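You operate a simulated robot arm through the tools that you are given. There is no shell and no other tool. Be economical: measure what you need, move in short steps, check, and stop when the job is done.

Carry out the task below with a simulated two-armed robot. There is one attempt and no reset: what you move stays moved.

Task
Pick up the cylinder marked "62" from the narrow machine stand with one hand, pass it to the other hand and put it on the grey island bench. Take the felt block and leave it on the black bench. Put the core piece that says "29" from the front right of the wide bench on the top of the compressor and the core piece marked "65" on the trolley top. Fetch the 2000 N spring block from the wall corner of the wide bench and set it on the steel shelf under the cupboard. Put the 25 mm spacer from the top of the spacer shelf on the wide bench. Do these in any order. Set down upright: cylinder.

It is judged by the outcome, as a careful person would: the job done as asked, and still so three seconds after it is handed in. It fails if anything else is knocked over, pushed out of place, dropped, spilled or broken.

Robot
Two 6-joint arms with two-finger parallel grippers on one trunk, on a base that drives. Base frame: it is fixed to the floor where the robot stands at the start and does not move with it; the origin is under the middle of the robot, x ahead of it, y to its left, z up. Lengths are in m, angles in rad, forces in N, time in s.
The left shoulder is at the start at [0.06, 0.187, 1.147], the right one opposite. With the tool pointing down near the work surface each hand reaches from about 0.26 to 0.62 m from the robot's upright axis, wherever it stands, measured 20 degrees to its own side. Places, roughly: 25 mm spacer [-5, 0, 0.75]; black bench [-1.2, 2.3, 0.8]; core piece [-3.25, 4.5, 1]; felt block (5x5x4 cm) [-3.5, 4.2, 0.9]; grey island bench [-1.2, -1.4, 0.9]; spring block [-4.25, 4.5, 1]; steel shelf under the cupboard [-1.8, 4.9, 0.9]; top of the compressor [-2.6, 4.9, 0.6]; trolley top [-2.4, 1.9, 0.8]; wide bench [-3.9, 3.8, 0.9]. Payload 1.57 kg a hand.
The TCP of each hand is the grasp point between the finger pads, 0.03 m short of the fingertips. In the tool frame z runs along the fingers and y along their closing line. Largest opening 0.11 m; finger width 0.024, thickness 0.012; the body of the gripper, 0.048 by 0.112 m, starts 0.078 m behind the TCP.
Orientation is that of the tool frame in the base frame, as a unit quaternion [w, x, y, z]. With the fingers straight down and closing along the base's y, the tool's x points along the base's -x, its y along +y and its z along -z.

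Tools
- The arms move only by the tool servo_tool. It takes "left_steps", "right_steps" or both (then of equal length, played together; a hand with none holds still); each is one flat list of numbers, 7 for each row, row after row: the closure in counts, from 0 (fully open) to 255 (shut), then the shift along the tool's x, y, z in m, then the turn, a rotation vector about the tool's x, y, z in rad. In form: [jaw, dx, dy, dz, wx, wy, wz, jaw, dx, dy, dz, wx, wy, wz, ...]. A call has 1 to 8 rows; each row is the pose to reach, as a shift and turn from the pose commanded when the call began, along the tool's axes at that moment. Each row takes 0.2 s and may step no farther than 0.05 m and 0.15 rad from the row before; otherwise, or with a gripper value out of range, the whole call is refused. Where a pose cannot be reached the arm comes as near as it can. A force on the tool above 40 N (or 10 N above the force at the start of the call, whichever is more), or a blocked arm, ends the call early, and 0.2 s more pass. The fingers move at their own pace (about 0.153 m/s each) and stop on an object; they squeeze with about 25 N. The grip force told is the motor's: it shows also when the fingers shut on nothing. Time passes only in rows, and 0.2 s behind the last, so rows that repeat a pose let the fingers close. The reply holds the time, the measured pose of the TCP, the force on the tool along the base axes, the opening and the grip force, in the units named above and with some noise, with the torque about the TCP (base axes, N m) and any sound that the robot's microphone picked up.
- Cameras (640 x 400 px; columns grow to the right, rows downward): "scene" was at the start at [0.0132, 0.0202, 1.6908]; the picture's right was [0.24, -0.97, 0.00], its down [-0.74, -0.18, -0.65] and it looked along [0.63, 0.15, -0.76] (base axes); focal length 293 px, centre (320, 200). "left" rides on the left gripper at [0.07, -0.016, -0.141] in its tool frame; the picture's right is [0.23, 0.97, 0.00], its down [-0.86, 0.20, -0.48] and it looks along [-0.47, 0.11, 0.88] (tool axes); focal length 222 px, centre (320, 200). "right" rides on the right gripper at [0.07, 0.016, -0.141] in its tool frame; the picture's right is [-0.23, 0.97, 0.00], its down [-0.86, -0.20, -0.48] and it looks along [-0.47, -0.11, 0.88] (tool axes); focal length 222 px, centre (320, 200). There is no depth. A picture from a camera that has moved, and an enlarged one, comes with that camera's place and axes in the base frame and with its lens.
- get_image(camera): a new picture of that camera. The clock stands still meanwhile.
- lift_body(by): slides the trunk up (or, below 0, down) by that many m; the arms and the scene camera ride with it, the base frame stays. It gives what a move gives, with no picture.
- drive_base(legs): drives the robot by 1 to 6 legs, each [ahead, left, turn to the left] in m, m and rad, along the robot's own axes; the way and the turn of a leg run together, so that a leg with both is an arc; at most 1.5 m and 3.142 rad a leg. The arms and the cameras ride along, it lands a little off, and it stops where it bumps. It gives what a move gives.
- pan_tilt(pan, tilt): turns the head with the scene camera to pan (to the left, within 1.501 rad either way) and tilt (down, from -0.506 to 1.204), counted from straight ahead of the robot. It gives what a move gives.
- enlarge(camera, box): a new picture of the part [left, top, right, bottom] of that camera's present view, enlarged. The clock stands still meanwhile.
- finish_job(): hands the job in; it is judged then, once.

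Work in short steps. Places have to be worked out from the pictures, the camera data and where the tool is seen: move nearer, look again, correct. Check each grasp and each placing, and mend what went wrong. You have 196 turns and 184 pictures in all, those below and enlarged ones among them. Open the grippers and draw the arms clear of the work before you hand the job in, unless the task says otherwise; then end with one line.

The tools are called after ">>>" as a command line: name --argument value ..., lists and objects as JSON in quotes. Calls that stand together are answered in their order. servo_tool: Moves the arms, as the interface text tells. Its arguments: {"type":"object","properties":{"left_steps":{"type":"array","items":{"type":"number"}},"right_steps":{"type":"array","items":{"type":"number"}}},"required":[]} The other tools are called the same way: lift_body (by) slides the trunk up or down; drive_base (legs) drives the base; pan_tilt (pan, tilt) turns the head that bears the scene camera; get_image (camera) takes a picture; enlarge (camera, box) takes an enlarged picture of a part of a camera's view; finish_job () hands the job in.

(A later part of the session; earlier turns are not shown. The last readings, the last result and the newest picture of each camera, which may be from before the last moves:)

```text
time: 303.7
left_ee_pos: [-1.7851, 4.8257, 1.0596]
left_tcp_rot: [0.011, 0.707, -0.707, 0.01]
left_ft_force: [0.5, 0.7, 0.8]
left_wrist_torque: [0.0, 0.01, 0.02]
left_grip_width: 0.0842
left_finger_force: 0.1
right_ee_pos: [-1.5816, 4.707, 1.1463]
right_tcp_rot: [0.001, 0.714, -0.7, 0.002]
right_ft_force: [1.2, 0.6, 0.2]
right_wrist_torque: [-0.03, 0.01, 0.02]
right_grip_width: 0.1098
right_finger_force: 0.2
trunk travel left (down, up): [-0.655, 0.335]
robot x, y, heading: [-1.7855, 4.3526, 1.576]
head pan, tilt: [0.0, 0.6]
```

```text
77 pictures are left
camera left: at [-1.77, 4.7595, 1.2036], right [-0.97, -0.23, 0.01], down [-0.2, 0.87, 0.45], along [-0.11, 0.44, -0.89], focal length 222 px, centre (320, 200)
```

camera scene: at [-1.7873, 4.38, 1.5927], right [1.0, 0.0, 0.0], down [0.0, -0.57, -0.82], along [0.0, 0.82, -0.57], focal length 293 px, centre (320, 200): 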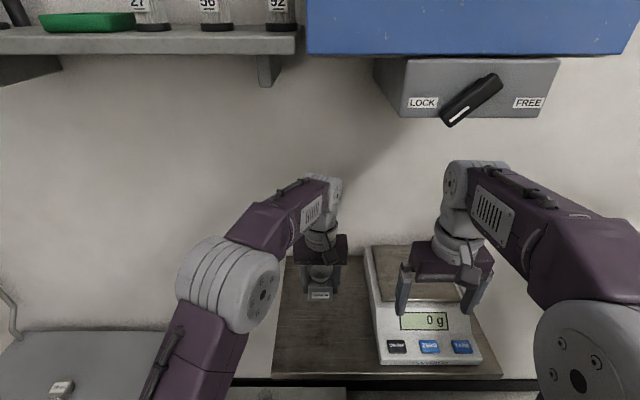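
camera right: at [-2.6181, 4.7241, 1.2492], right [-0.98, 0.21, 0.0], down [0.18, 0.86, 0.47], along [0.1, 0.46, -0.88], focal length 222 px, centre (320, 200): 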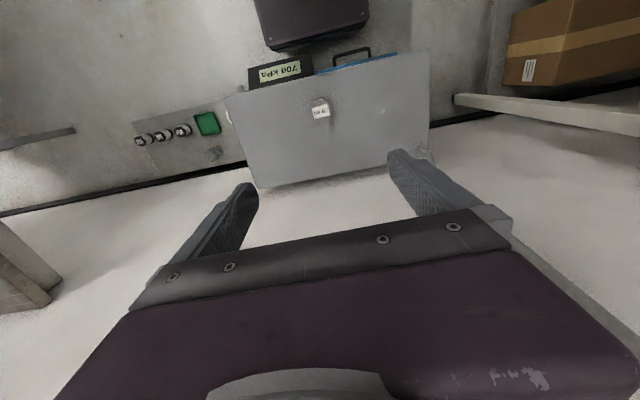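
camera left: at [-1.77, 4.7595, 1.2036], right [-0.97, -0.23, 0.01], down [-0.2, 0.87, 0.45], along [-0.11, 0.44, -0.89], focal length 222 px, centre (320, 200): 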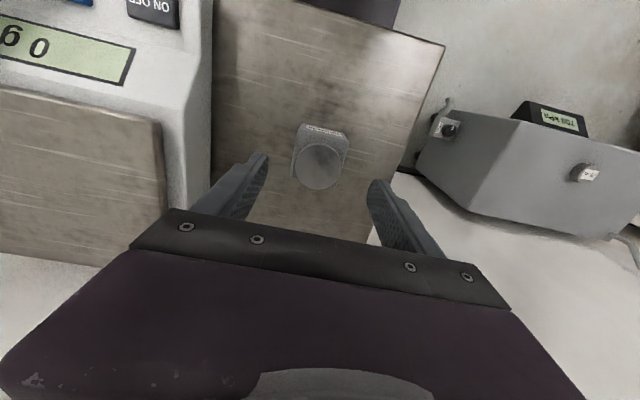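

The spring block stands on the steel shelf. Now back out and go to the wide bench's front right for "65" and the felt block.

>>> drive_base --legs '[[-0.5, 0, 0], [0, 0.95, 0], [0, 0, 1.57], [0.1, -0.42, 0]]'

>>> pan_tilt --pan 0 --tilt 0.8

>>> get_image --camera "scene"

```text
time: 317.2
left_ee_pos: [-3.3069, 4.2646, 1.0596]
left_tcp_rot: [-0.001, 1.0, -0.004, 0.015]
left_ft_force: [0.1, 0.1, -0.2]
left_wrist_torque: [0.0, 0.01, -0.01]
left_grip_width: 0.0841
left_finger_force: 0.1
right_ee_pos: [-3.1884, 4.4673, 1.147]
right_tcp_rot: [-0.001, 1.0, 0.004, 0.002]
right_ft_force: [0.5, 0.7, -1.0]
right_wrist_torque: [0.01, 0.05, -0.02]
right_grip_width: 0.1099
right_finger_force: 0.1
trunk travel left (down, up): [-0.655, 0.335]
robot x, y, heading: [-2.8308, 4.263, 3.134]
head pan, tilt: [0.0, 0.6]
```

```text
time: 317.9
left_ee_pos: [-3.3091, 4.2653, 1.0597]
left_tcp_rot: [0.001, 1.0, -0.005, 0.015]
left_ft_force: [0.4, 0.0, -0.2]
left_wrist_torque: [0.03, 0.01, 0.03]
left_grip_width: 0.0842
left_finger_force: 0.2
right_ee_pos: [-3.1883, 4.4679, 1.1465]
right_tcp_rot: [0.0, 1.0, 0.005, 0.003]
right_ft_force: [-0.1, -0.2, 0.1]
right_wrist_torque: [-0.01, -0.01, 0.0]
right_grip_width: 0.11
right_finger_force: 0.0
trunk travel left (down, up): [-0.655, 0.335]
robot x, y, heading: [-2.8367, 4.2613, 3.134]
head pan, tilt: [0.0, 0.799]
```

```text
76 pictures are left
camera scene: at [-2.8568, 4.2624, 1.5759], right [0.01, 1.0, 0.0], down [0.72, -0.01, -0.7], along [-0.7, 0.01, -0.72], focal length 293 px, centre (320, 200)
```

scene: 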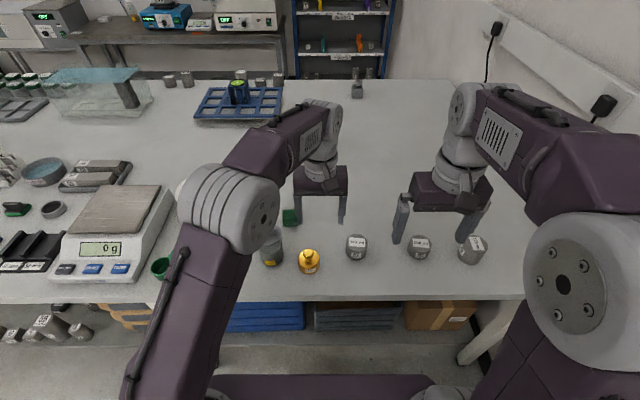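

Both targets are in place. Move up 0.08 m and put the right hand over "65" and the left over the felt block.

>>> drive_base --legs '[[0.08, 0, 0]]'

>>> servo_tool --left_steps '[0, -0.013, 0.021, 0, 0, 0, 0, 0, -0.025, 0.042, 0, 0, 0, 0, 0, -0.038, 0.064, 0, 0, 0, 0, 0, -0.05, 0.085, 0, 0, 0, 0]' --right_steps '[0, -0.02, -0.02, 0.028, 0, 0, 0, 0, -0.04, -0.04, 0.056, 0, 0, 0, 0, -0.06, -0.06, 0.085, 0, 0, 0, 0, -0.08, -0.082, 0.115, 0, 0, 0]'

>>> get_image --camera "right"

>>> get_image --camera "left"

```text
time: 319.0
left_ee_pos: [-3.3898, 4.2657, 1.0608]
left_tcp_rot: [-0.001, 1.0, -0.004, 0.015]
left_ft_force: [0.1, -0.6, -0.5]
left_wrist_torque: [0.0, 0.02, 0.04]
left_grip_width: 0.0842
left_finger_force: 0.0
right_ee_pos: [-3.2683, 4.4687, 1.1464]
right_tcp_rot: [0.0, 1.0, 0.005, 0.003]
right_ft_force: [0.2, -0.1, 0.3]
right_wrist_torque: [-0.04, -0.02, -0.01]
right_grip_width: 0.1099
right_finger_force: 0.0
trunk travel left (down, up): [-0.655, 0.335]
robot x, y, heading: [-2.9123, 4.2604, 3.137]
head pan, tilt: [0.0, 0.799]
```

```text
time: 320.0
left_ee_pos: [-3.4417, 4.1814, 1.0573]
left_tcp_rot: [0.0, 1.0, -0.004, 0.016]
left_ft_force: [-0.4, 0.2, -0.5]
left_wrist_torque: [-0.01, -0.02, 0.02]
left_grip_width: 0.1097
left_finger_force: 0.2
right_ee_pos: [-3.3509, 4.5513, 1.0304]
right_tcp_rot: [-0.001, 1.0, 0.005, 0.003]
right_ft_force: [-0.5, 0.4, -0.2]
right_wrist_torque: [0.03, -0.04, -0.01]
right_grip_width: 0.1099
right_finger_force: 0.1
trunk travel left (down, up): [-0.655, 0.335]
robot x, y, heading: [-2.9116, 4.2564, 3.138]
head pan, tilt: [0.0, 0.799]
```

```text
75 pictures are left
camera right: at [-3.2813, 4.5352, 1.17], right [-0.22, -0.98, 0.0], down [-0.86, 0.19, 0.47], along [-0.46, 0.1, -0.88], focal length 222 px, centre (320, 200)
```

right: 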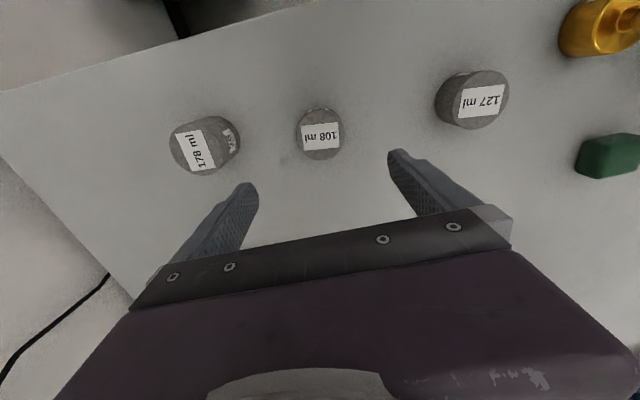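

```text
74 pictures are left
camera left: at [-3.3772, 4.1965, 1.2004], right [0.22, -0.98, 0.01], down [-0.87, -0.19, 0.45], along [-0.44, -0.1, -0.89], focal length 222 px, centre (320, 200)
```

left: 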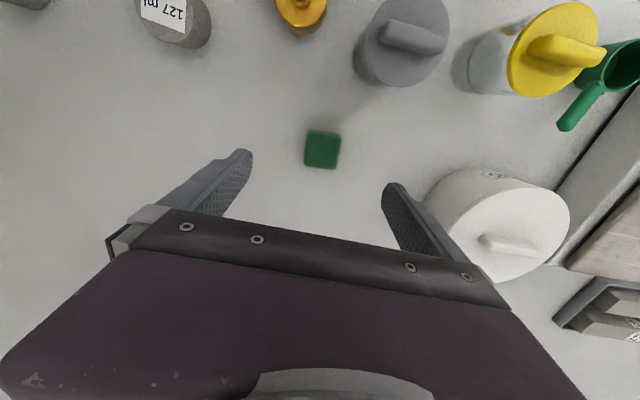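

Both aligned to within a centimetre; small corrections, jaws to ~0.09, and lower both to z≈0.9.

>>> servo_tool --left_steps '[46, -0.007, 0.004, 0.035, 0, 0, 0, 46, -0.007, 0.004, 0.075, 0, 0, 0, 46, -0.007, 0.004, 0.115, 0, 0, 0, 46, -0.007, 0.004, 0.145, 0, 0, 0, 46, -0.007, 0.004, 0.157, 0, 0, 0]' --right_steps '[46, 0.01, 0.003, 0.03, 0, 0, 0, 46, 0.01, 0.003, 0.065, 0, 0, 0, 46, 0.01, 0.003, 0.1, 0, 0, 0, 46, 0.01, 0.003, 0.125, 0, 0, 0, 46, 0.01, 0.003, 0.13, 0, 0, 0]'

>>> get_image --camera "right"

>>> get_image --camera "left"

```text
time: 321.2
left_ee_pos: [-3.4429, 4.1774, 0.9005]
left_tcp_rot: [-0.001, 1.0, -0.004, 0.014]
left_ft_force: [0.5, 0.4, -0.4]
left_wrist_torque: [0.01, 0.0, 0.02]
left_grip_width: 0.09
left_finger_force: 0.1
right_ee_pos: [-3.3368, 4.5466, 0.9017]
right_tcp_rot: [-0.001, 1.0, 0.006, 0.002]
right_ft_force: [-0.1, -0.1, -0.4]
right_wrist_torque: [0.0, 0.01, -0.05]
right_grip_width: 0.0903
right_finger_force: 0.0
trunk travel left (down, up): [-0.655, 0.335]
robot x, y, heading: [-2.9126, 4.2602, 3.134]
head pan, tilt: [0.0, 0.799]
```

```text
73 pictures are left
camera right: at [-3.2687, 4.5309, 1.0412], right [-0.22, -0.98, 0.0], down [-0.86, 0.19, 0.47], along [-0.46, 0.1, -0.88], focal length 222 px, centre (320, 200)
```

right: 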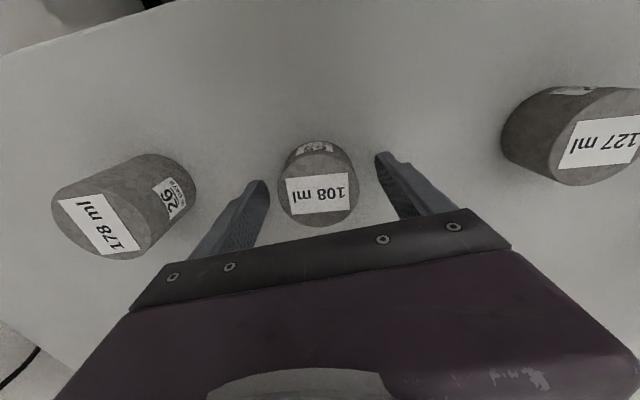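

```text
72 pictures are left
camera left: at [-3.3775, 4.1933, 1.0444], right [0.22, -0.98, 0.01], down [-0.87, -0.19, 0.45], along [-0.44, -0.1, -0.89], focal length 222 px, centre (320, 200)
```

left: 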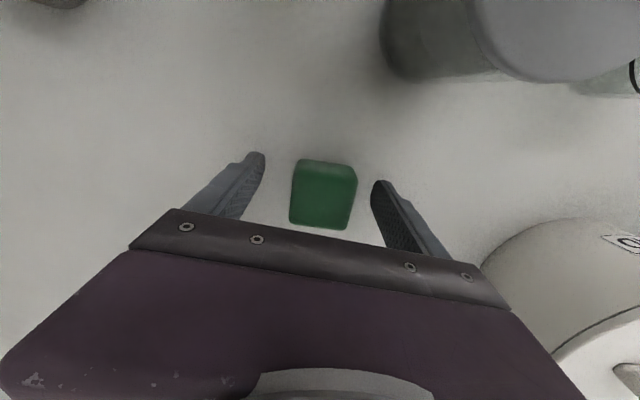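

Both are straddled. Closing both grippers.

>>> servo_tool --left_steps '[255, 0, 0, 0, 0, 0, 0, 255, 0, 0, 0, 0, 0, 0, 255, 0, 0, 0, 0, 0, 0]' --right_steps '[255, 0, 0, 0.003, 0, 0, 0, 255, 0, 0, 0.003, 0, 0, 0, 255, 0, 0, 0.003, 0, 0, 0]'

>>> servo_tool --left_steps '[255, 0, 0, -0.02, 0, 0, 0, 255, 0, 0, -0.06, 0, 0, 0, 255, 0, 0, -0.1, 0, 0, 0, 255, 0, 0, -0.14, 0, 0, 0, 255, 0, 0, -0.18, 0, 0, 0, 255, 0, 0, -0.22, 0, 0, 0]' --right_steps '[255, 0, 0, -0.02, 0, 0, 0, 255, 0, 0, -0.06, 0, 0, 0, 255, 0, 0, -0.1, 0, 0, 0, 255, 0, 0, -0.14, 0, 0, 0, 255, 0, 0, -0.18, 0, 0, 0, 255, 0, 0, -0.22, 0, 0, 0]'

>>> get_image --camera "right"

>>> get_image --camera "left"

```text
time: 322.0
left_ee_pos: [-3.443, 4.1776, 0.9029]
left_tcp_rot: [-0.001, 1.0, -0.004, 0.015]
left_ft_force: [0.1, 0.2, -0.9]
left_wrist_torque: [-0.01, -0.01, -0.01]
left_grip_width: 0.0502
left_finger_force: 24.8
right_ee_pos: [-3.3379, 4.5469, 0.8998]
right_tcp_rot: [0.0, 1.0, 0.005, -0.001]
right_ft_force: [-3.0, 5.6, 24.1]
right_wrist_torque: [0.0, -0.13, -0.01]
right_grip_width: 0.0592
right_finger_force: 24.7
trunk travel left (down, up): [-0.655, 0.335]
robot x, y, heading: [-2.9163, 4.2635, 3.135]
head pan, tilt: [0.0, 0.799]
```

```text
time: 323.4
left_ee_pos: [-3.4448, 4.1751, 1.1176]
left_tcp_rot: [0.0, 1.0, -0.004, 0.016]
left_ft_force: [0.2, 0.1, -0.5]
left_wrist_torque: [-0.01, 0.0, -0.02]
left_grip_width: 0.0497
left_finger_force: 25.6
left hand out of reach, approached as far as the arm can: row 6
right_ee_pos: [-3.3398, 4.5453, 1.1204]
right_tcp_rot: [0.0, 1.0, 0.005, 0.003]
right_ft_force: [0.2, -0.2, -3.4]
right_wrist_torque: [-0.01, 0.01, 0.02]
right_grip_width: 0.0592
right_finger_force: 25.6
trunk travel left (down, up): [-0.655, 0.335]
robot x, y, heading: [-2.9127, 4.2626, 3.134]
head pan, tilt: [0.0, 0.799]
```

```text
71 pictures are left
camera right: at [-3.2705, 4.5309, 1.2599], right [-0.22, -0.98, 0.0], down [-0.86, 0.19, 0.47], along [-0.46, 0.1, -0.88], focal length 222 px, centre (320, 200)
```

right: 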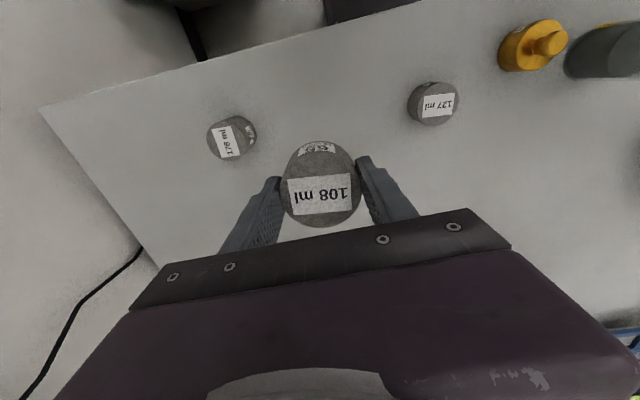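

```text
70 pictures are left
camera left: at [-3.3801, 4.1923, 1.261], right [0.22, -0.98, 0.01], down [-0.87, -0.19, 0.45], along [-0.44, -0.1, -0.89], focal length 222 px, centre (320, 200)
```

left: 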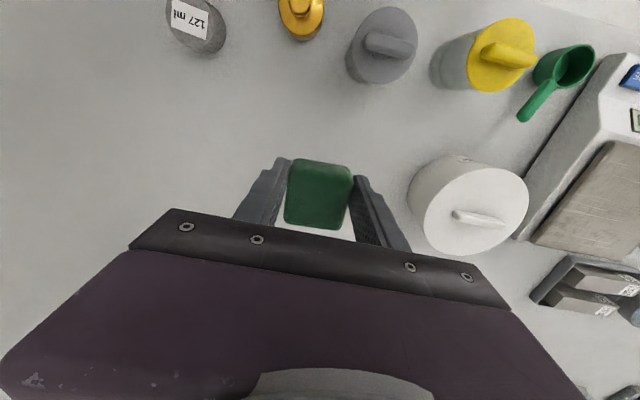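

Both held: felt in the left, "65" in the right. I'll raise the trunk, back off, and drive south to the trolley.

>>> lift_body --by 0.28

>>> drive_base --legs '[[-0.15, 0, 0], [0, 0, 1.57], [1.1, -0.12, 0.01], [1.2, 0, 0], [0, 0, 1.57]]'

>>> get_image --camera "scene"

```text
time: 326.2
left_ee_pos: [-3.4446, 4.1769, 1.397]
left_tcp_rot: [-0.001, 1.0, -0.005, 0.016]
left_ft_force: [0.2, -0.5, -0.7]
left_wrist_torque: [-0.03, -0.01, -0.02]
left_grip_width: 0.0493
left_finger_force: 24.8
right_ee_pos: [-3.3399, 4.5463, 1.3994]
right_tcp_rot: [0.0, 1.0, 0.005, 0.003]
right_ft_force: [-0.4, -0.2, -2.3]
right_wrist_torque: [-0.04, -0.04, 0.0]
right_grip_width: 0.0592
right_finger_force: 25.1
trunk travel left (down, up): [-0.935, 0.055]
robot x, y, heading: [-2.9163, 4.2613, 3.138]
head pan, tilt: [0.0, 0.799]
```

```text
time: 344.4
left_ee_pos: [-2.5264, 1.5638, 1.3992]
left_tcp_rot: [-0.014, 0.45, 0.893, 0.007]
left_ft_force: [0.3, -0.7, -0.7]
left_wrist_torque: [0.01, -0.02, -0.02]
left_grip_width: 0.0489
left_finger_force: 24.9
right_ee_pos: [-2.8871, 1.4264, 1.3981]
right_tcp_rot: [-0.002, 0.442, 0.897, 0.001]
right_ft_force: [-0.3, -0.4, -2.1]
right_wrist_torque: [0.02, 0.01, 0.01]
right_grip_width: 0.0592
right_finger_force: 25.3
trunk travel left (down, up): [-0.935, 0.055]
robot x, y, heading: [-2.9095, 1.9391, -0.93]
head pan, tilt: [0.0, 0.799]
stopped in leg 5: the robot was blocked; the commanded pose is now the measured one
```

```text
69 pictures are left
camera scene: at [-2.9035, 1.9235, 1.8559], right [-0.8, -0.59, 0.0], down [-0.43, 0.58, -0.7], along [0.42, -0.56, -0.72], focal length 293 px, centre (320, 200)
```

scene: 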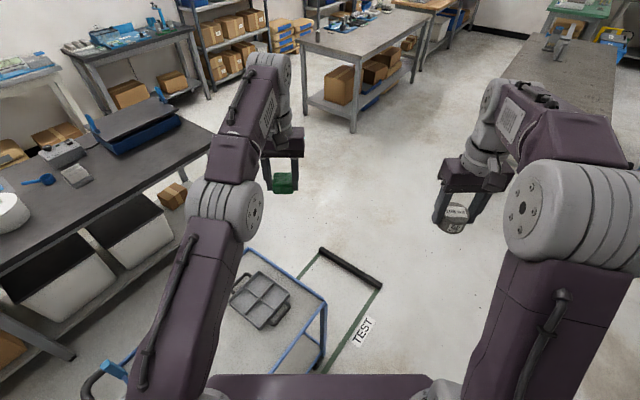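

The base touched something while turning—probably the trolley frame. I'll move 0.2 m away to −x and inspect.

>>> drive_base --legs '[[-0.12, -0.16, 0]]'

>>> pan_tilt --pan 0.6 --tilt 0.85

>>> get_image --camera "scene"

```text
time: 346.0
left_ee_pos: [-2.7202, 1.5666, 1.3958]
left_tcp_rot: [-0.016, 0.45, 0.893, 0.006]
left_ft_force: [0.7, -0.3, 0.1]
left_wrist_torque: [0.02, 0.07, -0.03]
left_grip_width: 0.049
left_finger_force: 24.3
right_ee_pos: [-3.0778, 1.4286, 1.3979]
right_tcp_rot: [-0.005, 0.441, 0.897, 0.0]
right_ft_force: [0.4, 0.3, -2.1]
right_wrist_torque: [-0.02, 0.06, 0.01]
right_grip_width: 0.0592
right_finger_force: 24.9
trunk travel left (down, up): [-0.935, 0.055]
robot x, y, heading: [-3.1162, 1.9381, -0.932]
head pan, tilt: [0.0, 0.799]
```

```text
time: 347.0
left_ee_pos: [-2.7257, 1.567, 1.3987]
left_tcp_rot: [-0.013, 0.45, 0.893, 0.008]
left_ft_force: [-0.8, 0.4, -0.5]
left_wrist_torque: [0.02, 0.0, 0.03]
left_grip_width: 0.0491
left_finger_force: 24.9
right_ee_pos: [-3.0859, 1.4267, 1.3987]
right_tcp_rot: [-0.002, 0.442, 0.897, 0.001]
right_ft_force: [0.1, 0.0, -2.5]
right_wrist_torque: [-0.02, 0.02, -0.02]
right_grip_width: 0.0594
right_finger_force: 24.8
trunk travel left (down, up): [-0.935, 0.055]
robot x, y, heading: [-3.1127, 1.9428, -0.936]
head pan, tilt: [0.6, 0.85]
```

```text
68 pictures are left
camera scene: at [-3.0778, 1.9643, 1.8519], right [-0.33, -0.95, 0.0], down [-0.71, 0.25, -0.66], along [0.62, -0.22, -0.75], focal length 293 px, centre (320, 200)
```

scene: 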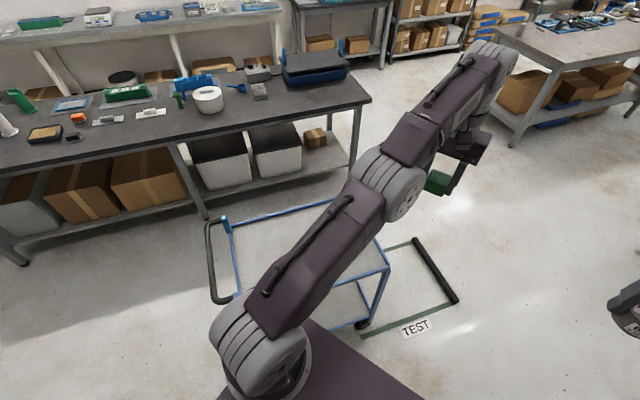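

The trolley still stands where it was. Now at a safe distance, I'll finish turning to face it (+x) and look at its top.

>>> drive_base --legs '[[0, 0, 0.935]]'

>>> pan_tilt --pan 0 --tilt 0.75

>>> get_image --camera "scene"

>>> get_image --camera "right"

```text
time: 349.8
left_ee_pos: [-2.5806, 2.0255, 1.3973]
left_tcp_rot: [-0.017, 0.003, 1.0, 0.0]
left_ft_force: [0.0, 0.4, -1.1]
left_wrist_torque: [0.03, -0.01, 0.05]
left_grip_width: 0.0489
left_finger_force: 24.7
right_ee_pos: [-2.6851, 1.6548, 1.398]
right_tcp_rot: [-0.003, -0.006, 1.0, 0.0]
right_ft_force: [-0.1, -0.5, -1.6]
right_wrist_torque: [0.0, 0.0, -0.02]
right_grip_width: 0.0595
right_finger_force: 25.0
trunk travel left (down, up): [-0.935, 0.055]
robot x, y, heading: [-3.1117, 1.9428, -0.011]
head pan, tilt: [0.6, 0.85]
```

```text
time: 350.8
left_ee_pos: [-2.5803, 2.0257, 1.398]
left_tcp_rot: [-0.015, 0.004, 1.0, 0.001]
left_ft_force: [-0.4, 0.3, -0.7]
left_wrist_torque: [0.01, 0.04, -0.01]
left_grip_width: 0.0487
left_finger_force: 24.8
right_ee_pos: [-2.6843, 1.6546, 1.3981]
right_tcp_rot: [-0.003, -0.007, 1.0, 0.0]
right_ft_force: [-0.2, -0.6, -2.4]
right_wrist_torque: [0.0, 0.02, 0.01]
right_grip_width: 0.0592
right_finger_force: 24.7
trunk travel left (down, up): [-0.935, 0.055]
robot x, y, heading: [-3.1172, 1.941, -0.007]
head pan, tilt: [0.0, 0.75]
```

```text
67 pictures are left
camera scene: at [-3.0906, 1.9421, 1.8598], right [0.0, -1.0, 0.0], down [-0.68, 0.0, -0.73], along [0.73, 0.0, -0.68], focal length 293 px, centre (320, 200)
```

scene: 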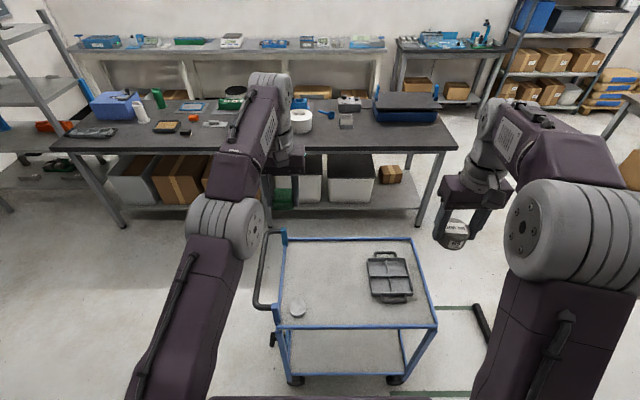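

```text
66 pictures are left
camera right: at [-2.7546, 1.6708, 1.5393], right [0.22, 0.98, 0.0], down [0.86, -0.19, 0.47], along [0.46, -0.1, -0.88], focal length 222 px, centre (320, 200)
```

right: 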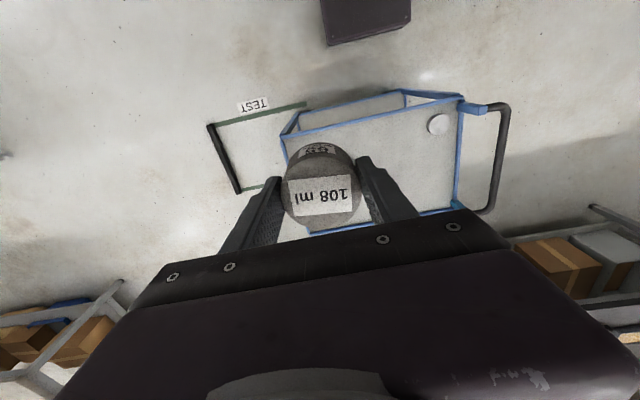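

Trolley top: x -2.63…-2.22, y 1.51…2.11, free spot at ≈[-2.48, 1.87] between the tray and the disc. I'll move the left hand out of the way, bring the right inward, and step up to the trolley.

>>> servo_tool --left_steps '[255, 0.028, 0.036, 0, 0, 0, 0, 255, 0.056, 0.072, 0, 0, 0, 0, 255, 0.084, 0.108, 0, 0, 0, 0, 255, 0.112, 0.144, 0, 0, 0, 0, 255, 0.14, 0.18, 0, 0, 0, 0, 255, 0.168, 0.216, 0, 0, 0, 0, 255, 0.196, 0.252, 0, 0, 0, 0, 255, 0.22, 0.28, 0, 0, 0, 0]' --right_steps '[255, -0.008, 0.018, 0, 0, 0, 0, 255, -0.016, 0.036, 0, 0, 0, 0, 255, -0.024, 0.054, 0, 0, 0, 0, 255, -0.032, 0.072, 0, 0, 0, 0, 255, -0.04, 0.09, 0, 0, 0, 0, 255, -0.048, 0.108, 0, 0, 0, 0, 255, -0.056, 0.126, 0, 0, 0, 0, 255, -0.06, 0.14, 0, 0, 0, 0]'

>>> drive_base --legs '[[0.14, 0.08, 0.007]]'

>>> lift_body --by -0.4

>>> get_image --camera "right"

>>> get_image --camera "scene"

```text
time: 352.6
left_ee_pos: [-2.7995, 2.3093, 1.4039]
left_tcp_rot: [-0.015, 0.003, 1.0, 0.0]
left_ft_force: [0.2, -0.5, -0.5]
left_wrist_torque: [-0.05, 0.03, 0.03]
left_grip_width: 0.0493
left_finger_force: 25.6
right_ee_pos: [-2.6281, 1.7974, 1.3991]
right_tcp_rot: [-0.002, -0.006, 1.0, -0.001]
right_ft_force: [-0.1, 0.2, -2.5]
right_wrist_torque: [-0.05, 0.0, -0.02]
right_grip_width: 0.0591
right_finger_force: 25.1
trunk travel left (down, up): [-0.935, 0.055]
robot x, y, heading: [-3.1137, 1.944, -0.006]
head pan, tilt: [0.0, 0.75]
```

```text
time: 354.0
left_ee_pos: [-2.6638, 2.3856, 1.4056]
left_tcp_rot: [-0.014, 0.0, 1.0, 0.001]
left_ft_force: [-1.0, -0.4, -0.2]
left_wrist_torque: [0.06, 0.03, -0.02]
left_grip_width: 0.049
left_finger_force: 25.1
right_ee_pos: [-2.491, 1.8761, 1.3992]
right_tcp_rot: [-0.003, -0.009, 1.0, 0.0]
right_ft_force: [0.0, -0.2, -1.8]
right_wrist_torque: [0.04, -0.03, -0.04]
right_grip_width: 0.0594
right_finger_force: 25.1
trunk travel left (down, up): [-0.935, 0.055]
robot x, y, heading: [-2.9711, 2.0192, -0.009]
head pan, tilt: [0.0, 0.75]
```

```text
time: 357.8
left_ee_pos: [-2.6615, 2.3874, 1.0043]
left_tcp_rot: [-0.017, 0.0, 1.0, 0.0]
left_ft_force: [0.4, 0.0, -0.8]
left_wrist_torque: [0.0, 0.01, 0.02]
left_grip_width: 0.049
left_finger_force: 25.1
right_ee_pos: [-2.4871, 1.8771, 0.9987]
right_tcp_rot: [-0.003, -0.009, 1.0, -0.001]
right_ft_force: [-0.1, 0.1, -1.7]
right_wrist_torque: [-0.01, 0.01, -0.02]
right_grip_width: 0.0591
right_finger_force: 25.1
trunk travel left (down, up): [-0.535, 0.455]
robot x, y, heading: [-2.9743, 2.02, -0.005]
head pan, tilt: [0.0, 0.75]
```

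```text
65 pictures are left
camera right: at [-2.5567, 1.8925, 1.1392], right [0.21, 0.98, 0.0], down [0.86, -0.18, 0.47], along [0.46, -0.1, -0.88], focal length 222 px, centre (320, 200)
```

right: 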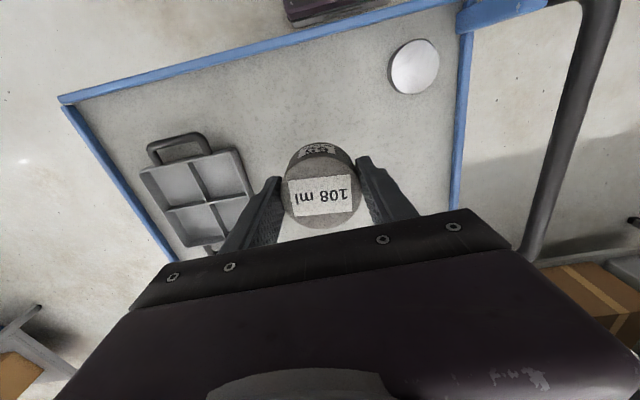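

```text
64 pictures are left
camera scene: at [-2.9515, 2.0211, 1.4599], right [0.0, -1.0, 0.0], down [-0.68, 0.0, -0.73], along [0.73, 0.0, -0.68], focal length 293 px, centre (320, 200)
```

scene: 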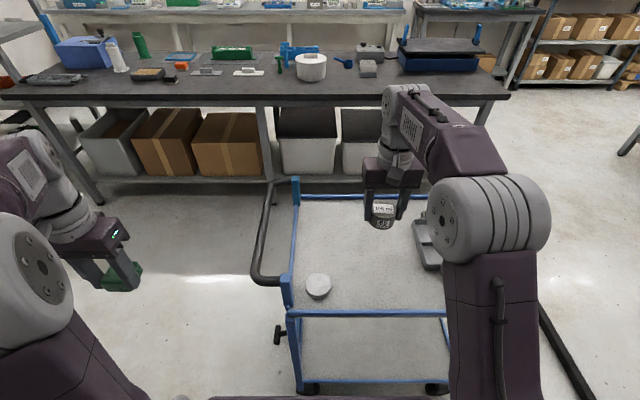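

Spot below is clear. Lowering to just above the deck.

>>> servo_tool --right_steps '[255, 0, 0, 0.04, 0, 0, 0, 255, 0, 0, 0.08, 0, 0, 0, 255, 0, 0, 0.12, 0, 0, 0, 255, 0, 0, 0.145, 0, 0, 0, 255, 0, 0, 0.152, 0, 0, 0]'

>>> get_image --camera "right"

```text
time: 359.0
left_ee_pos: [-2.6606, 2.388, 1.0047]
left_tcp_rot: [-0.016, 0.0, 1.0, 0.0]
left_ft_force: [0.1, -0.1, 0.3]
left_wrist_torque: [-0.01, -0.01, -0.04]
left_grip_width: 0.0491
left_finger_force: 24.9
right_ee_pos: [-2.4881, 1.8764, 0.8463]
right_tcp_rot: [-0.003, -0.009, 1.0, 0.001]
right_ft_force: [-0.2, 0.1, -2.1]
right_wrist_torque: [0.01, 0.0, -0.02]
right_grip_width: 0.0594
right_finger_force: 25.6
trunk travel left (down, up): [-0.535, 0.455]
robot x, y, heading: [-2.9752, 2.0212, -0.0]
head pan, tilt: [0.0, 0.75]
```

```text
63 pictures are left
camera right: at [-2.5577, 1.8919, 0.9865], right [0.21, 0.98, 0.0], down [0.86, -0.18, 0.47], along [0.46, -0.1, -0.88], focal length 222 px, centre (320, 200)
```

right: 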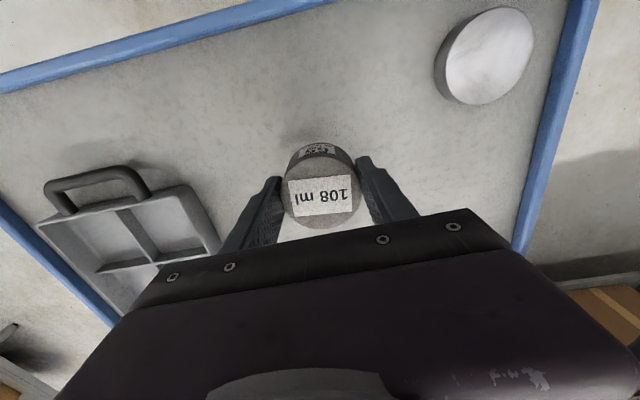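

>>> servo_tool --right_steps '[255, 0, 0, 0.004, 0, 0, 0, 255, 0, 0, 0.008, 0, 0, 0, 255, 0, 0, 0.012, 0, 0, 0, 255, 0, 0, 0.016, 0, 0, 0]'

```text
time: 360.0
left_ee_pos: [-2.6622, 2.3886, 1.0039]
left_tcp_rot: [-0.016, 0.0, 1.0, 0.001]
left_ft_force: [0.4, -0.8, 0.5]
left_wrist_torque: [0.0, 0.04, 0.02]
left_grip_width: 0.0487
left_finger_force: 25.3
right_ee_pos: [-2.4871, 1.8771, 0.8302]
right_tcp_rot: [-0.003, -0.009, 1.0, -0.001]
right_ft_force: [0.1, 0.4, -2.0]
right_wrist_torque: [-0.01, 0.03, 0.01]
right_grip_width: 0.0592
right_finger_force: 25.0
trunk travel left (down, up): [-0.535, 0.455]
robot x, y, heading: [-2.9704, 2.0224, -0.003]
head pan, tilt: [0.0, 0.75]
```

Not yet; continuing.

>>> servo_tool --right_steps '[255, 0, 0, 0.004, 0, 0, 0, 255, 0, 0, 0.008, 0, 0, 0, 255, 0, 0, 0.012, 0, 0, 0, 255, 0, 0, 0.016, 0, 0, 0]'

>>> get_image --camera "right"

```text
time: 361.0
left_ee_pos: [-2.6625, 2.3893, 1.004]
left_tcp_rot: [-0.015, 0.0, 1.0, 0.0]
left_ft_force: [-0.1, -0.3, -0.3]
left_wrist_torque: [0.01, 0.03, 0.01]
left_grip_width: 0.0486
left_finger_force: 24.7
right_ee_pos: [-2.4879, 1.8755, 0.814]
right_tcp_rot: [-0.002, -0.009, 1.0, 0.0]
right_ft_force: [-0.3, -0.6, -2.6]
right_wrist_torque: [0.0, -0.03, 0.0]
right_grip_width: 0.0593
right_finger_force: 25.0
trunk travel left (down, up): [-0.535, 0.455]
robot x, y, heading: [-2.9681, 2.0167, -0.0]
head pan, tilt: [0.0, 0.75]
```

```text
62 pictures are left
camera right: at [-2.5575, 1.8921, 0.9552], right [0.21, 0.98, 0.0], down [0.86, -0.18, 0.47], along [0.46, -0.1, -0.88], focal length 222 px, centre (320, 200)
```

right: 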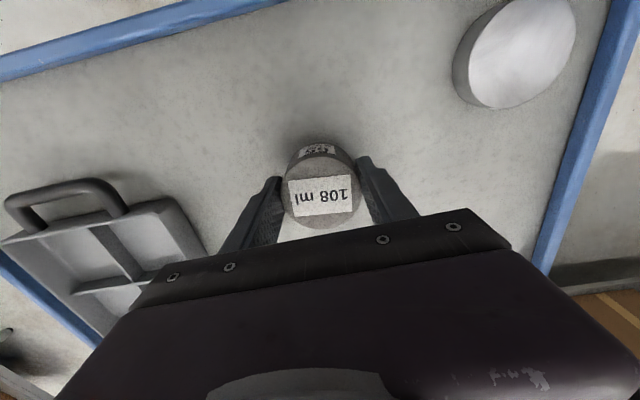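

>>> servo_tool --right_steps '[255, 0, 0, 0.004, 0, 0, 0, 255, 0, 0, 0.008, 0, 0, 0, 255, 0, 0, 0.012, 0, 0, 0, 255, 0, 0, 0.016, 0, 0, 0]'

```text
time: 362.0
left_ee_pos: [-2.6618, 2.3881, 1.0046]
left_tcp_rot: [-0.015, 0.0, 1.0, 0.0]
left_ft_force: [-0.8, 0.5, -1.0]
left_wrist_torque: [0.01, 0.01, -0.04]
left_grip_width: 0.0492
left_finger_force: 24.8
right_ee_pos: [-2.4874, 1.8767, 0.8]
right_tcp_rot: [-0.001, -0.008, 1.0, -0.001]
right_ft_force: [-0.2, -1.6, 6.7]
right_wrist_torque: [0.09, -0.22, -0.01]
right_grip_width: 0.0594
right_finger_force: 25.4
trunk travel left (down, up): [-0.535, 0.455]
robot x, y, heading: [-2.9721, 2.0201, 0.002]
head pan, tilt: [0.0, 0.75]
```

Contact at z≈0.80. Ease 1 mm, open, rise.

>>> servo_tool --right_steps '[255, 0, 0, -0.002, 0, 0, 0, 150, 0, 0, -0.002, 0, 0, 0, 70, 0, 0, -0.002, 0, 0, 0, 70, 0, 0, -0.002, 0, 0, 0, 70, 0, 0, -0.04, 0, 0, 0, 70, 0, 0, -0.08, 0, 0, 0, 70, 0, 0, -0.12, 0, 0, 0]'

>>> lift_body --by 0.4

>>> get_image --camera "right"

```text
time: 363.6
left_ee_pos: [-2.6637, 2.3881, 1.0038]
left_tcp_rot: [-0.015, -0.001, 1.0, 0.0]
left_ft_force: [-0.2, -0.4, -1.2]
left_wrist_torque: [0.01, -0.02, 0.0]
left_grip_width: 0.0492
left_finger_force: 24.9
right_ee_pos: [-2.4886, 1.8781, 0.9191]
right_tcp_rot: [-0.002, -0.008, 1.0, 0.0]
right_ft_force: [0.0, 0.0, -1.0]
right_wrist_torque: [0.03, -0.01, 0.0]
right_grip_width: 0.0796
right_finger_force: 0.1
trunk travel left (down, up): [-0.535, 0.455]
robot x, y, heading: [-2.9717, 2.015, 0.001]
head pan, tilt: [0.0, 0.75]
```

```text
time: 367.4
left_ee_pos: [-2.6612, 2.3886, 1.4045]
left_tcp_rot: [-0.014, -0.001, 1.0, 0.0]
left_ft_force: [-0.7, -0.2, -0.6]
left_wrist_torque: [0.0, 0.01, 0.01]
left_grip_width: 0.049
left_finger_force: 24.8
right_ee_pos: [-2.4877, 1.8773, 1.3194]
right_tcp_rot: [-0.003, -0.009, 1.0, 0.0]
right_ft_force: [-0.3, -0.8, -0.1]
right_wrist_torque: [0.02, 0.02, 0.03]
right_grip_width: 0.0797
right_finger_force: 0.1
trunk travel left (down, up): [-0.935, 0.055]
robot x, y, heading: [-2.9745, 2.0224, 0.004]
head pan, tilt: [0.0, 0.75]
```

```text
61 pictures are left
camera right: at [-2.5571, 1.8931, 1.4588], right [0.21, 0.98, 0.0], down [0.86, -0.18, 0.47], along [0.46, -0.1, -0.88], focal length 222 px, centre (320, 200)
```

right: 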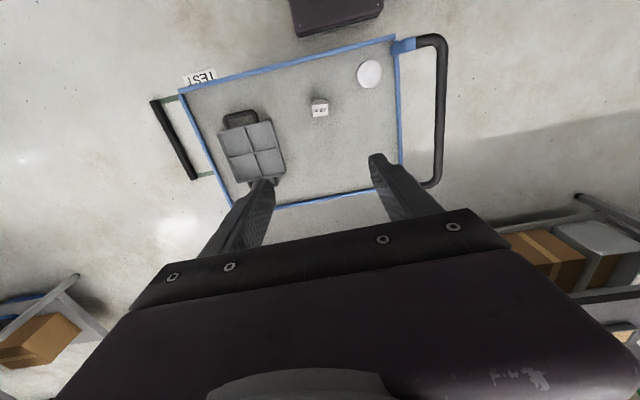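

"65" is on the trolley deck. Now the felt block to the black bench (west edge x≈-1.48): I'll go around the trolley's north side.

>>> drive_base --legs '[[0, 0.22, 0], [0.06, 0.2, 0], [0, 0.16, 0], [0.85, 0, 0]]'

>>> get_image --camera "scene"

```text
time: 375.6
left_ee_pos: [-1.7459, 2.973, 1.4033]
left_tcp_rot: [-0.014, -0.002, 1.0, 0.0]
left_ft_force: [0.0, 0.9, 0.2]
left_wrist_torque: [-0.02, -0.01, 0.02]
left_grip_width: 0.0488
left_finger_force: 24.9
right_ee_pos: [-1.57, 2.4633, 1.3187]
right_tcp_rot: [-0.002, -0.012, 1.0, -0.001]
right_ft_force: [0.2, 0.3, 0.5]
right_wrist_torque: [-0.02, -0.04, 0.04]
right_grip_width: 0.0799
right_finger_force: 0.1
trunk travel left (down, up): [-0.935, 0.055]
robot x, y, heading: [-2.0506, 2.6018, 0.004]
head pan, tilt: [0.0, 0.75]
```

```text
60 pictures are left
camera scene: at [-2.034, 2.6039, 1.8599], right [0.01, -1.0, 0.0], down [-0.68, 0.0, -0.73], along [0.73, 0.0, -0.68], focal length 293 px, centre (320, 200)
```

scene: 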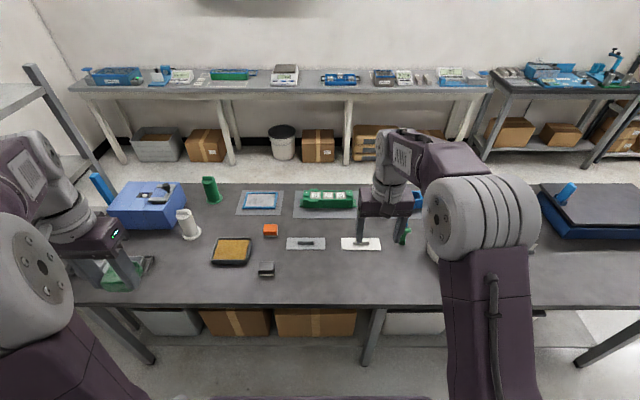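

The bench's front strip near [-1.35, 2.62] is empty. I'll bring the left hand in front, shift the right aside and up, step closer, and lower.

>>> servo_tool --left_steps '[255, -0.028, -0.034, 0, 0, 0, 0, 255, -0.056, -0.068, 0, 0, 0, 0, 255, -0.084, -0.102, 0, 0, 0, 0, 255, -0.112, -0.136, 0, 0, 0, 0, 255, -0.14, -0.17, 0, 0, 0, 0, 255, -0.168, -0.204, 0, 0, 0, 0, 255, -0.195, -0.24, 0, 0, 0, 0]' --right_steps '[70, 0.02, -0.02, 0, 0, 0, 0, 70, 0.04, -0.04, 0, 0, 0, 0, 70, 0.06, -0.06, 0, 0, 0, 0, 70, 0.08, -0.08, 0, 0, 0, 0, 70, 0.1, -0.1, 0, 0, 0, 0, 70, 0.12, -0.1, 0, 0, 0, 0, 70, 0.14, -0.1, 0, 0, 0, 0]'

>>> drive_base --legs '[[0.2, -0.1, 0]]'

>>> lift_body --by -0.4

>>> get_image --camera "left"

>>> get_image --camera "scene"

```text
time: 377.1
left_ee_pos: [-1.5454, 2.7322, 1.3972]
left_tcp_rot: [-0.016, -0.004, 1.0, 0.0]
left_ft_force: [0.3, -0.3, -0.2]
left_wrist_torque: [-0.01, 0.02, -0.02]
left_grip_width: 0.049
left_finger_force: 24.7
right_ee_pos: [-1.7034, 2.36, 1.3192]
right_tcp_rot: [-0.004, -0.012, 1.0, -0.001]
right_ft_force: [0.6, 0.1, 0.6]
right_wrist_torque: [0.0, 0.02, 0.02]
right_grip_width: 0.0798
right_finger_force: 0.1
trunk travel left (down, up): [-0.935, 0.055]
robot x, y, heading: [-2.0539, 2.6011, 0.007]
head pan, tilt: [0.0, 0.75]
```

```text
time: 378.9
left_ee_pos: [-1.3498, 2.6358, 1.4007]
left_tcp_rot: [-0.012, -0.002, 1.0, -0.001]
left_ft_force: [0.2, -0.4, -0.2]
left_wrist_torque: [-0.06, -0.03, 0.02]
left_grip_width: 0.0487
left_finger_force: 25.1
right_ee_pos: [-1.5067, 2.2642, 1.3202]
right_tcp_rot: [-0.001, -0.012, 1.0, -0.001]
right_ft_force: [-0.8, 0.1, 0.0]
right_wrist_torque: [-0.01, -0.05, 0.0]
right_grip_width: 0.0799
right_finger_force: 0.1
trunk travel left (down, up): [-0.935, 0.055]
robot x, y, heading: [-1.8474, 2.4997, -0.0]
head pan, tilt: [0.0, 0.75]
```

```text
time: 382.7
left_ee_pos: [-1.3441, 2.6331, 0.9989]
left_tcp_rot: [-0.015, -0.002, 1.0, 0.0]
left_ft_force: [0.5, -0.9, -0.9]
left_wrist_torque: [0.02, 0.01, -0.03]
left_grip_width: 0.0486
left_finger_force: 24.5
right_ee_pos: [-1.502, 2.2604, 0.919]
right_tcp_rot: [-0.003, -0.011, 1.0, 0.0]
right_ft_force: [-0.6, 0.3, -0.4]
right_wrist_torque: [0.02, 0.01, 0.01]
right_grip_width: 0.0795
right_finger_force: 0.1
trunk travel left (down, up): [-0.535, 0.455]
robot x, y, heading: [-1.8506, 2.5023, 0.008]
head pan, tilt: [0.0, 0.75]
```

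```text
59 pictures are left
camera left: at [-1.4107, 2.6172, 1.142], right [-0.23, 0.97, 0.01], down [0.87, 0.2, 0.45], along [0.44, 0.11, -0.89], focal length 222 px, centre (320, 200)
```

left: 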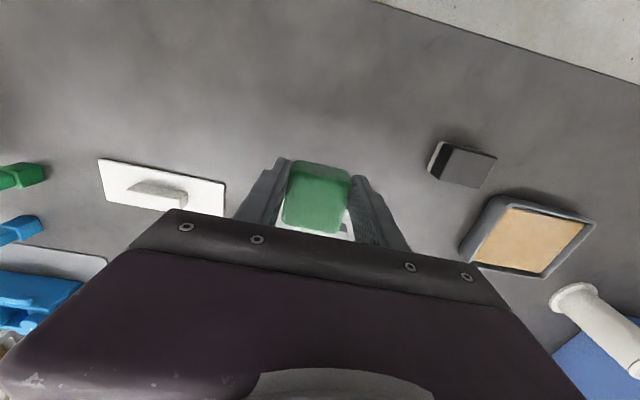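

```text
58 pictures are left
camera scene: at [-1.8298, 2.5048, 1.4599], right [0.0, -1.0, 0.0], down [-0.68, 0.0, -0.73], along [0.73, 0.0, -0.68], focal length 293 px, centre (320, 200)
```

scene: 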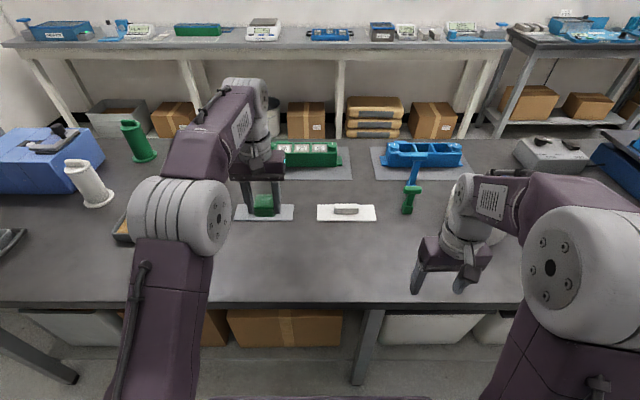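

Landing point below is clear. Lowering the felt block.

>>> servo_tool --left_steps '[255, 0, 0, 0.04, 0, 0, 0, 255, 0, 0, 0.08, 0, 0, 0, 255, 0, 0, 0.12, 0, 0, 0, 255, 0, 0, 0.142, 0, 0, 0, 255, 0, 0, 0.15, 0, 0, 0]'

>>> servo_tool --left_steps '[255, 0, 0, 0.004, 0, 0, 0, 255, 0, 0, 0.008, 0, 0, 0, 255, 0, 0, 0.012, 0, 0, 0]'

>>> get_image --camera "left"

```text
time: 383.7
left_ee_pos: [-1.3475, 2.6328, 0.8708]
left_tcp_rot: [-0.005, -0.002, 1.0, -0.001]
left_ft_force: [-13.0, -0.2, 30.5]
left_wrist_torque: [0.09, 0.01, -0.01]
left_grip_width: 0.0485
left_finger_force: 24.8
right_ee_pos: [-1.5047, 2.261, 0.9212]
right_tcp_rot: [-0.001, -0.011, 1.0, 0.0]
right_ft_force: [0.2, -0.2, -0.8]
right_wrist_torque: [0.01, 0.04, -0.02]
right_grip_width: 0.0798
right_finger_force: 0.2
trunk travel left (down, up): [-0.535, 0.455]
robot x, y, heading: [-1.8505, 2.5011, 0.006]
head pan, tilt: [0.0, 0.75]
stopped in row 4 (left hand): the force on the tool passed its limit (the readings are from after the stop); the commanded pose is now the measured one
```

```text
time: 384.1
left_ee_pos: [-1.3457, 2.6324, 0.8705]
left_tcp_rot: [-0.001, -0.002, 1.0, 0.0]
left_ft_force: [-11.8, 0.4, 29.4]
left_wrist_torque: [0.09, 0.53, 0.01]
left_grip_width: 0.049
left_finger_force: 25.2
right_ee_pos: [-1.5066, 2.2599, 0.9204]
right_tcp_rot: [0.0, -0.012, 1.0, 0.0]
right_ft_force: [-0.4, 0.2, -0.2]
right_wrist_torque: [-0.01, 0.06, -0.03]
right_grip_width: 0.0799
right_finger_force: 0.0
trunk travel left (down, up): [-0.535, 0.455]
robot x, y, heading: [-1.8471, 2.502, 0.006]
head pan, tilt: [0.0, 0.75]
stopped in row 1 (left hand): the force on the tool passed its limit (the readings are from after the stop); the commanded pose is now the measured one
```

```text
57 pictures are left
camera left: at [-1.4156, 2.6166, 1.0123], right [-0.23, 0.97, 0.0], down [0.85, 0.2, 0.48], along [0.46, 0.11, -0.88], focal length 222 px, centre (320, 200)
```

left: 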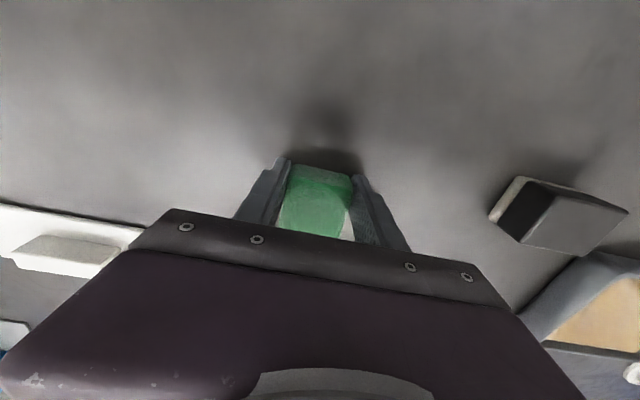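

The bench is a bit higher than thought; the block is down with too much press. Ease up 4 mm and re-read.

>>> servo_tool --left_steps '[255, 0, 0, -0.004, 0, 0, 0, 255, 0, 0, -0.004, 0, 0, 0]'

```text
time: 384.7
left_ee_pos: [-1.3439, 2.6326, 0.8703]
left_tcp_rot: [-0.002, -0.001, 1.0, -0.001]
left_ft_force: [-2.6, -0.9, 7.0]
left_wrist_torque: [0.06, 0.14, 0.07]
left_grip_width: 0.0486
left_finger_force: 24.8
right_ee_pos: [-1.5044, 2.2608, 0.9208]
right_tcp_rot: [-0.001, -0.011, 1.0, 0.0]
right_ft_force: [-0.6, 0.2, 0.8]
right_wrist_torque: [-0.02, 0.04, -0.02]
right_grip_width: 0.0799
right_finger_force: 0.0
trunk travel left (down, up): [-0.535, 0.455]
robot x, y, heading: [-1.8481, 2.5063, 0.007]
head pan, tilt: [0.0, 0.75]
```

Light contact now. Opening and rising.

>>> servo_tool --left_steps '[255, 0, 0, -0.001, 0, 0, 0, 150, 0, 0, -0.001, 0, 0, 0, 60, 0, 0, -0.001, 0, 0, 0, 60, 0, 0, -0.001, 0, 0, 0, 60, 0, 0, -0.04, 0, 0, 0, 60, 0, 0, -0.08, 0, 0, 0, 60, 0, 0, -0.12, 0, 0, 0]'

>>> lift_body --by 0.3

>>> get_image --camera "left"

```text
time: 386.3
left_ee_pos: [-1.3423, 2.6329, 0.9909]
left_tcp_rot: [-0.002, -0.002, 1.0, -0.001]
left_ft_force: [1.0, -0.4, 0.3]
left_wrist_torque: [-0.02, 0.02, 0.01]
left_grip_width: 0.0841
left_finger_force: 0.1
right_ee_pos: [-1.5016, 2.2611, 0.9185]
right_tcp_rot: [-0.003, -0.012, 1.0, 0.0]
right_ft_force: [0.6, -0.5, -0.2]
right_wrist_torque: [-0.01, -0.01, 0.01]
right_grip_width: 0.0797
right_finger_force: 0.1
trunk travel left (down, up): [-0.535, 0.455]
robot x, y, heading: [-1.8535, 2.5029, 0.006]
head pan, tilt: [0.0, 0.75]
```

```text
time: 389.3
left_ee_pos: [-1.3416, 2.6337, 1.2919]
left_tcp_rot: [-0.002, -0.001, 1.0, -0.001]
left_ft_force: [-0.8, -0.3, -0.9]
left_wrist_torque: [0.02, 0.03, 0.02]
left_grip_width: 0.0842
left_finger_force: 0.1
right_ee_pos: [-1.5037, 2.2603, 1.2181]
right_tcp_rot: [-0.002, -0.012, 1.0, 0.0]
right_ft_force: [1.2, -0.1, 0.6]
right_wrist_torque: [0.0, -0.01, -0.02]
right_grip_width: 0.0798
right_finger_force: 0.1
trunk travel left (down, up): [-0.835, 0.155]
robot x, y, heading: [-1.8486, 2.5041, 0.001]
head pan, tilt: [0.0, 0.75]
```

```text
56 pictures are left
camera left: at [-1.4113, 2.6176, 1.4326], right [-0.23, 0.97, 0.0], down [0.86, 0.2, 0.47], along [0.46, 0.11, -0.88], focal length 222 px, centre (320, 200)
```

left: 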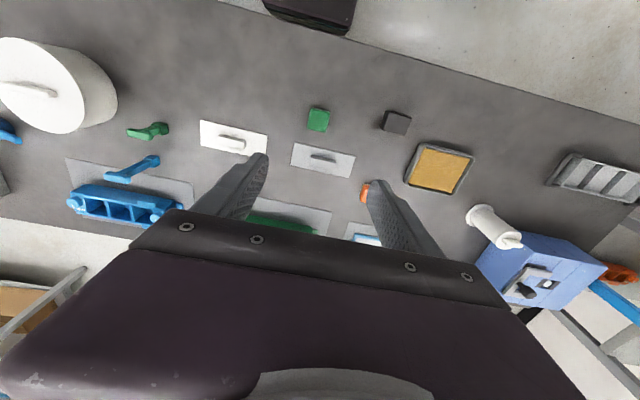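

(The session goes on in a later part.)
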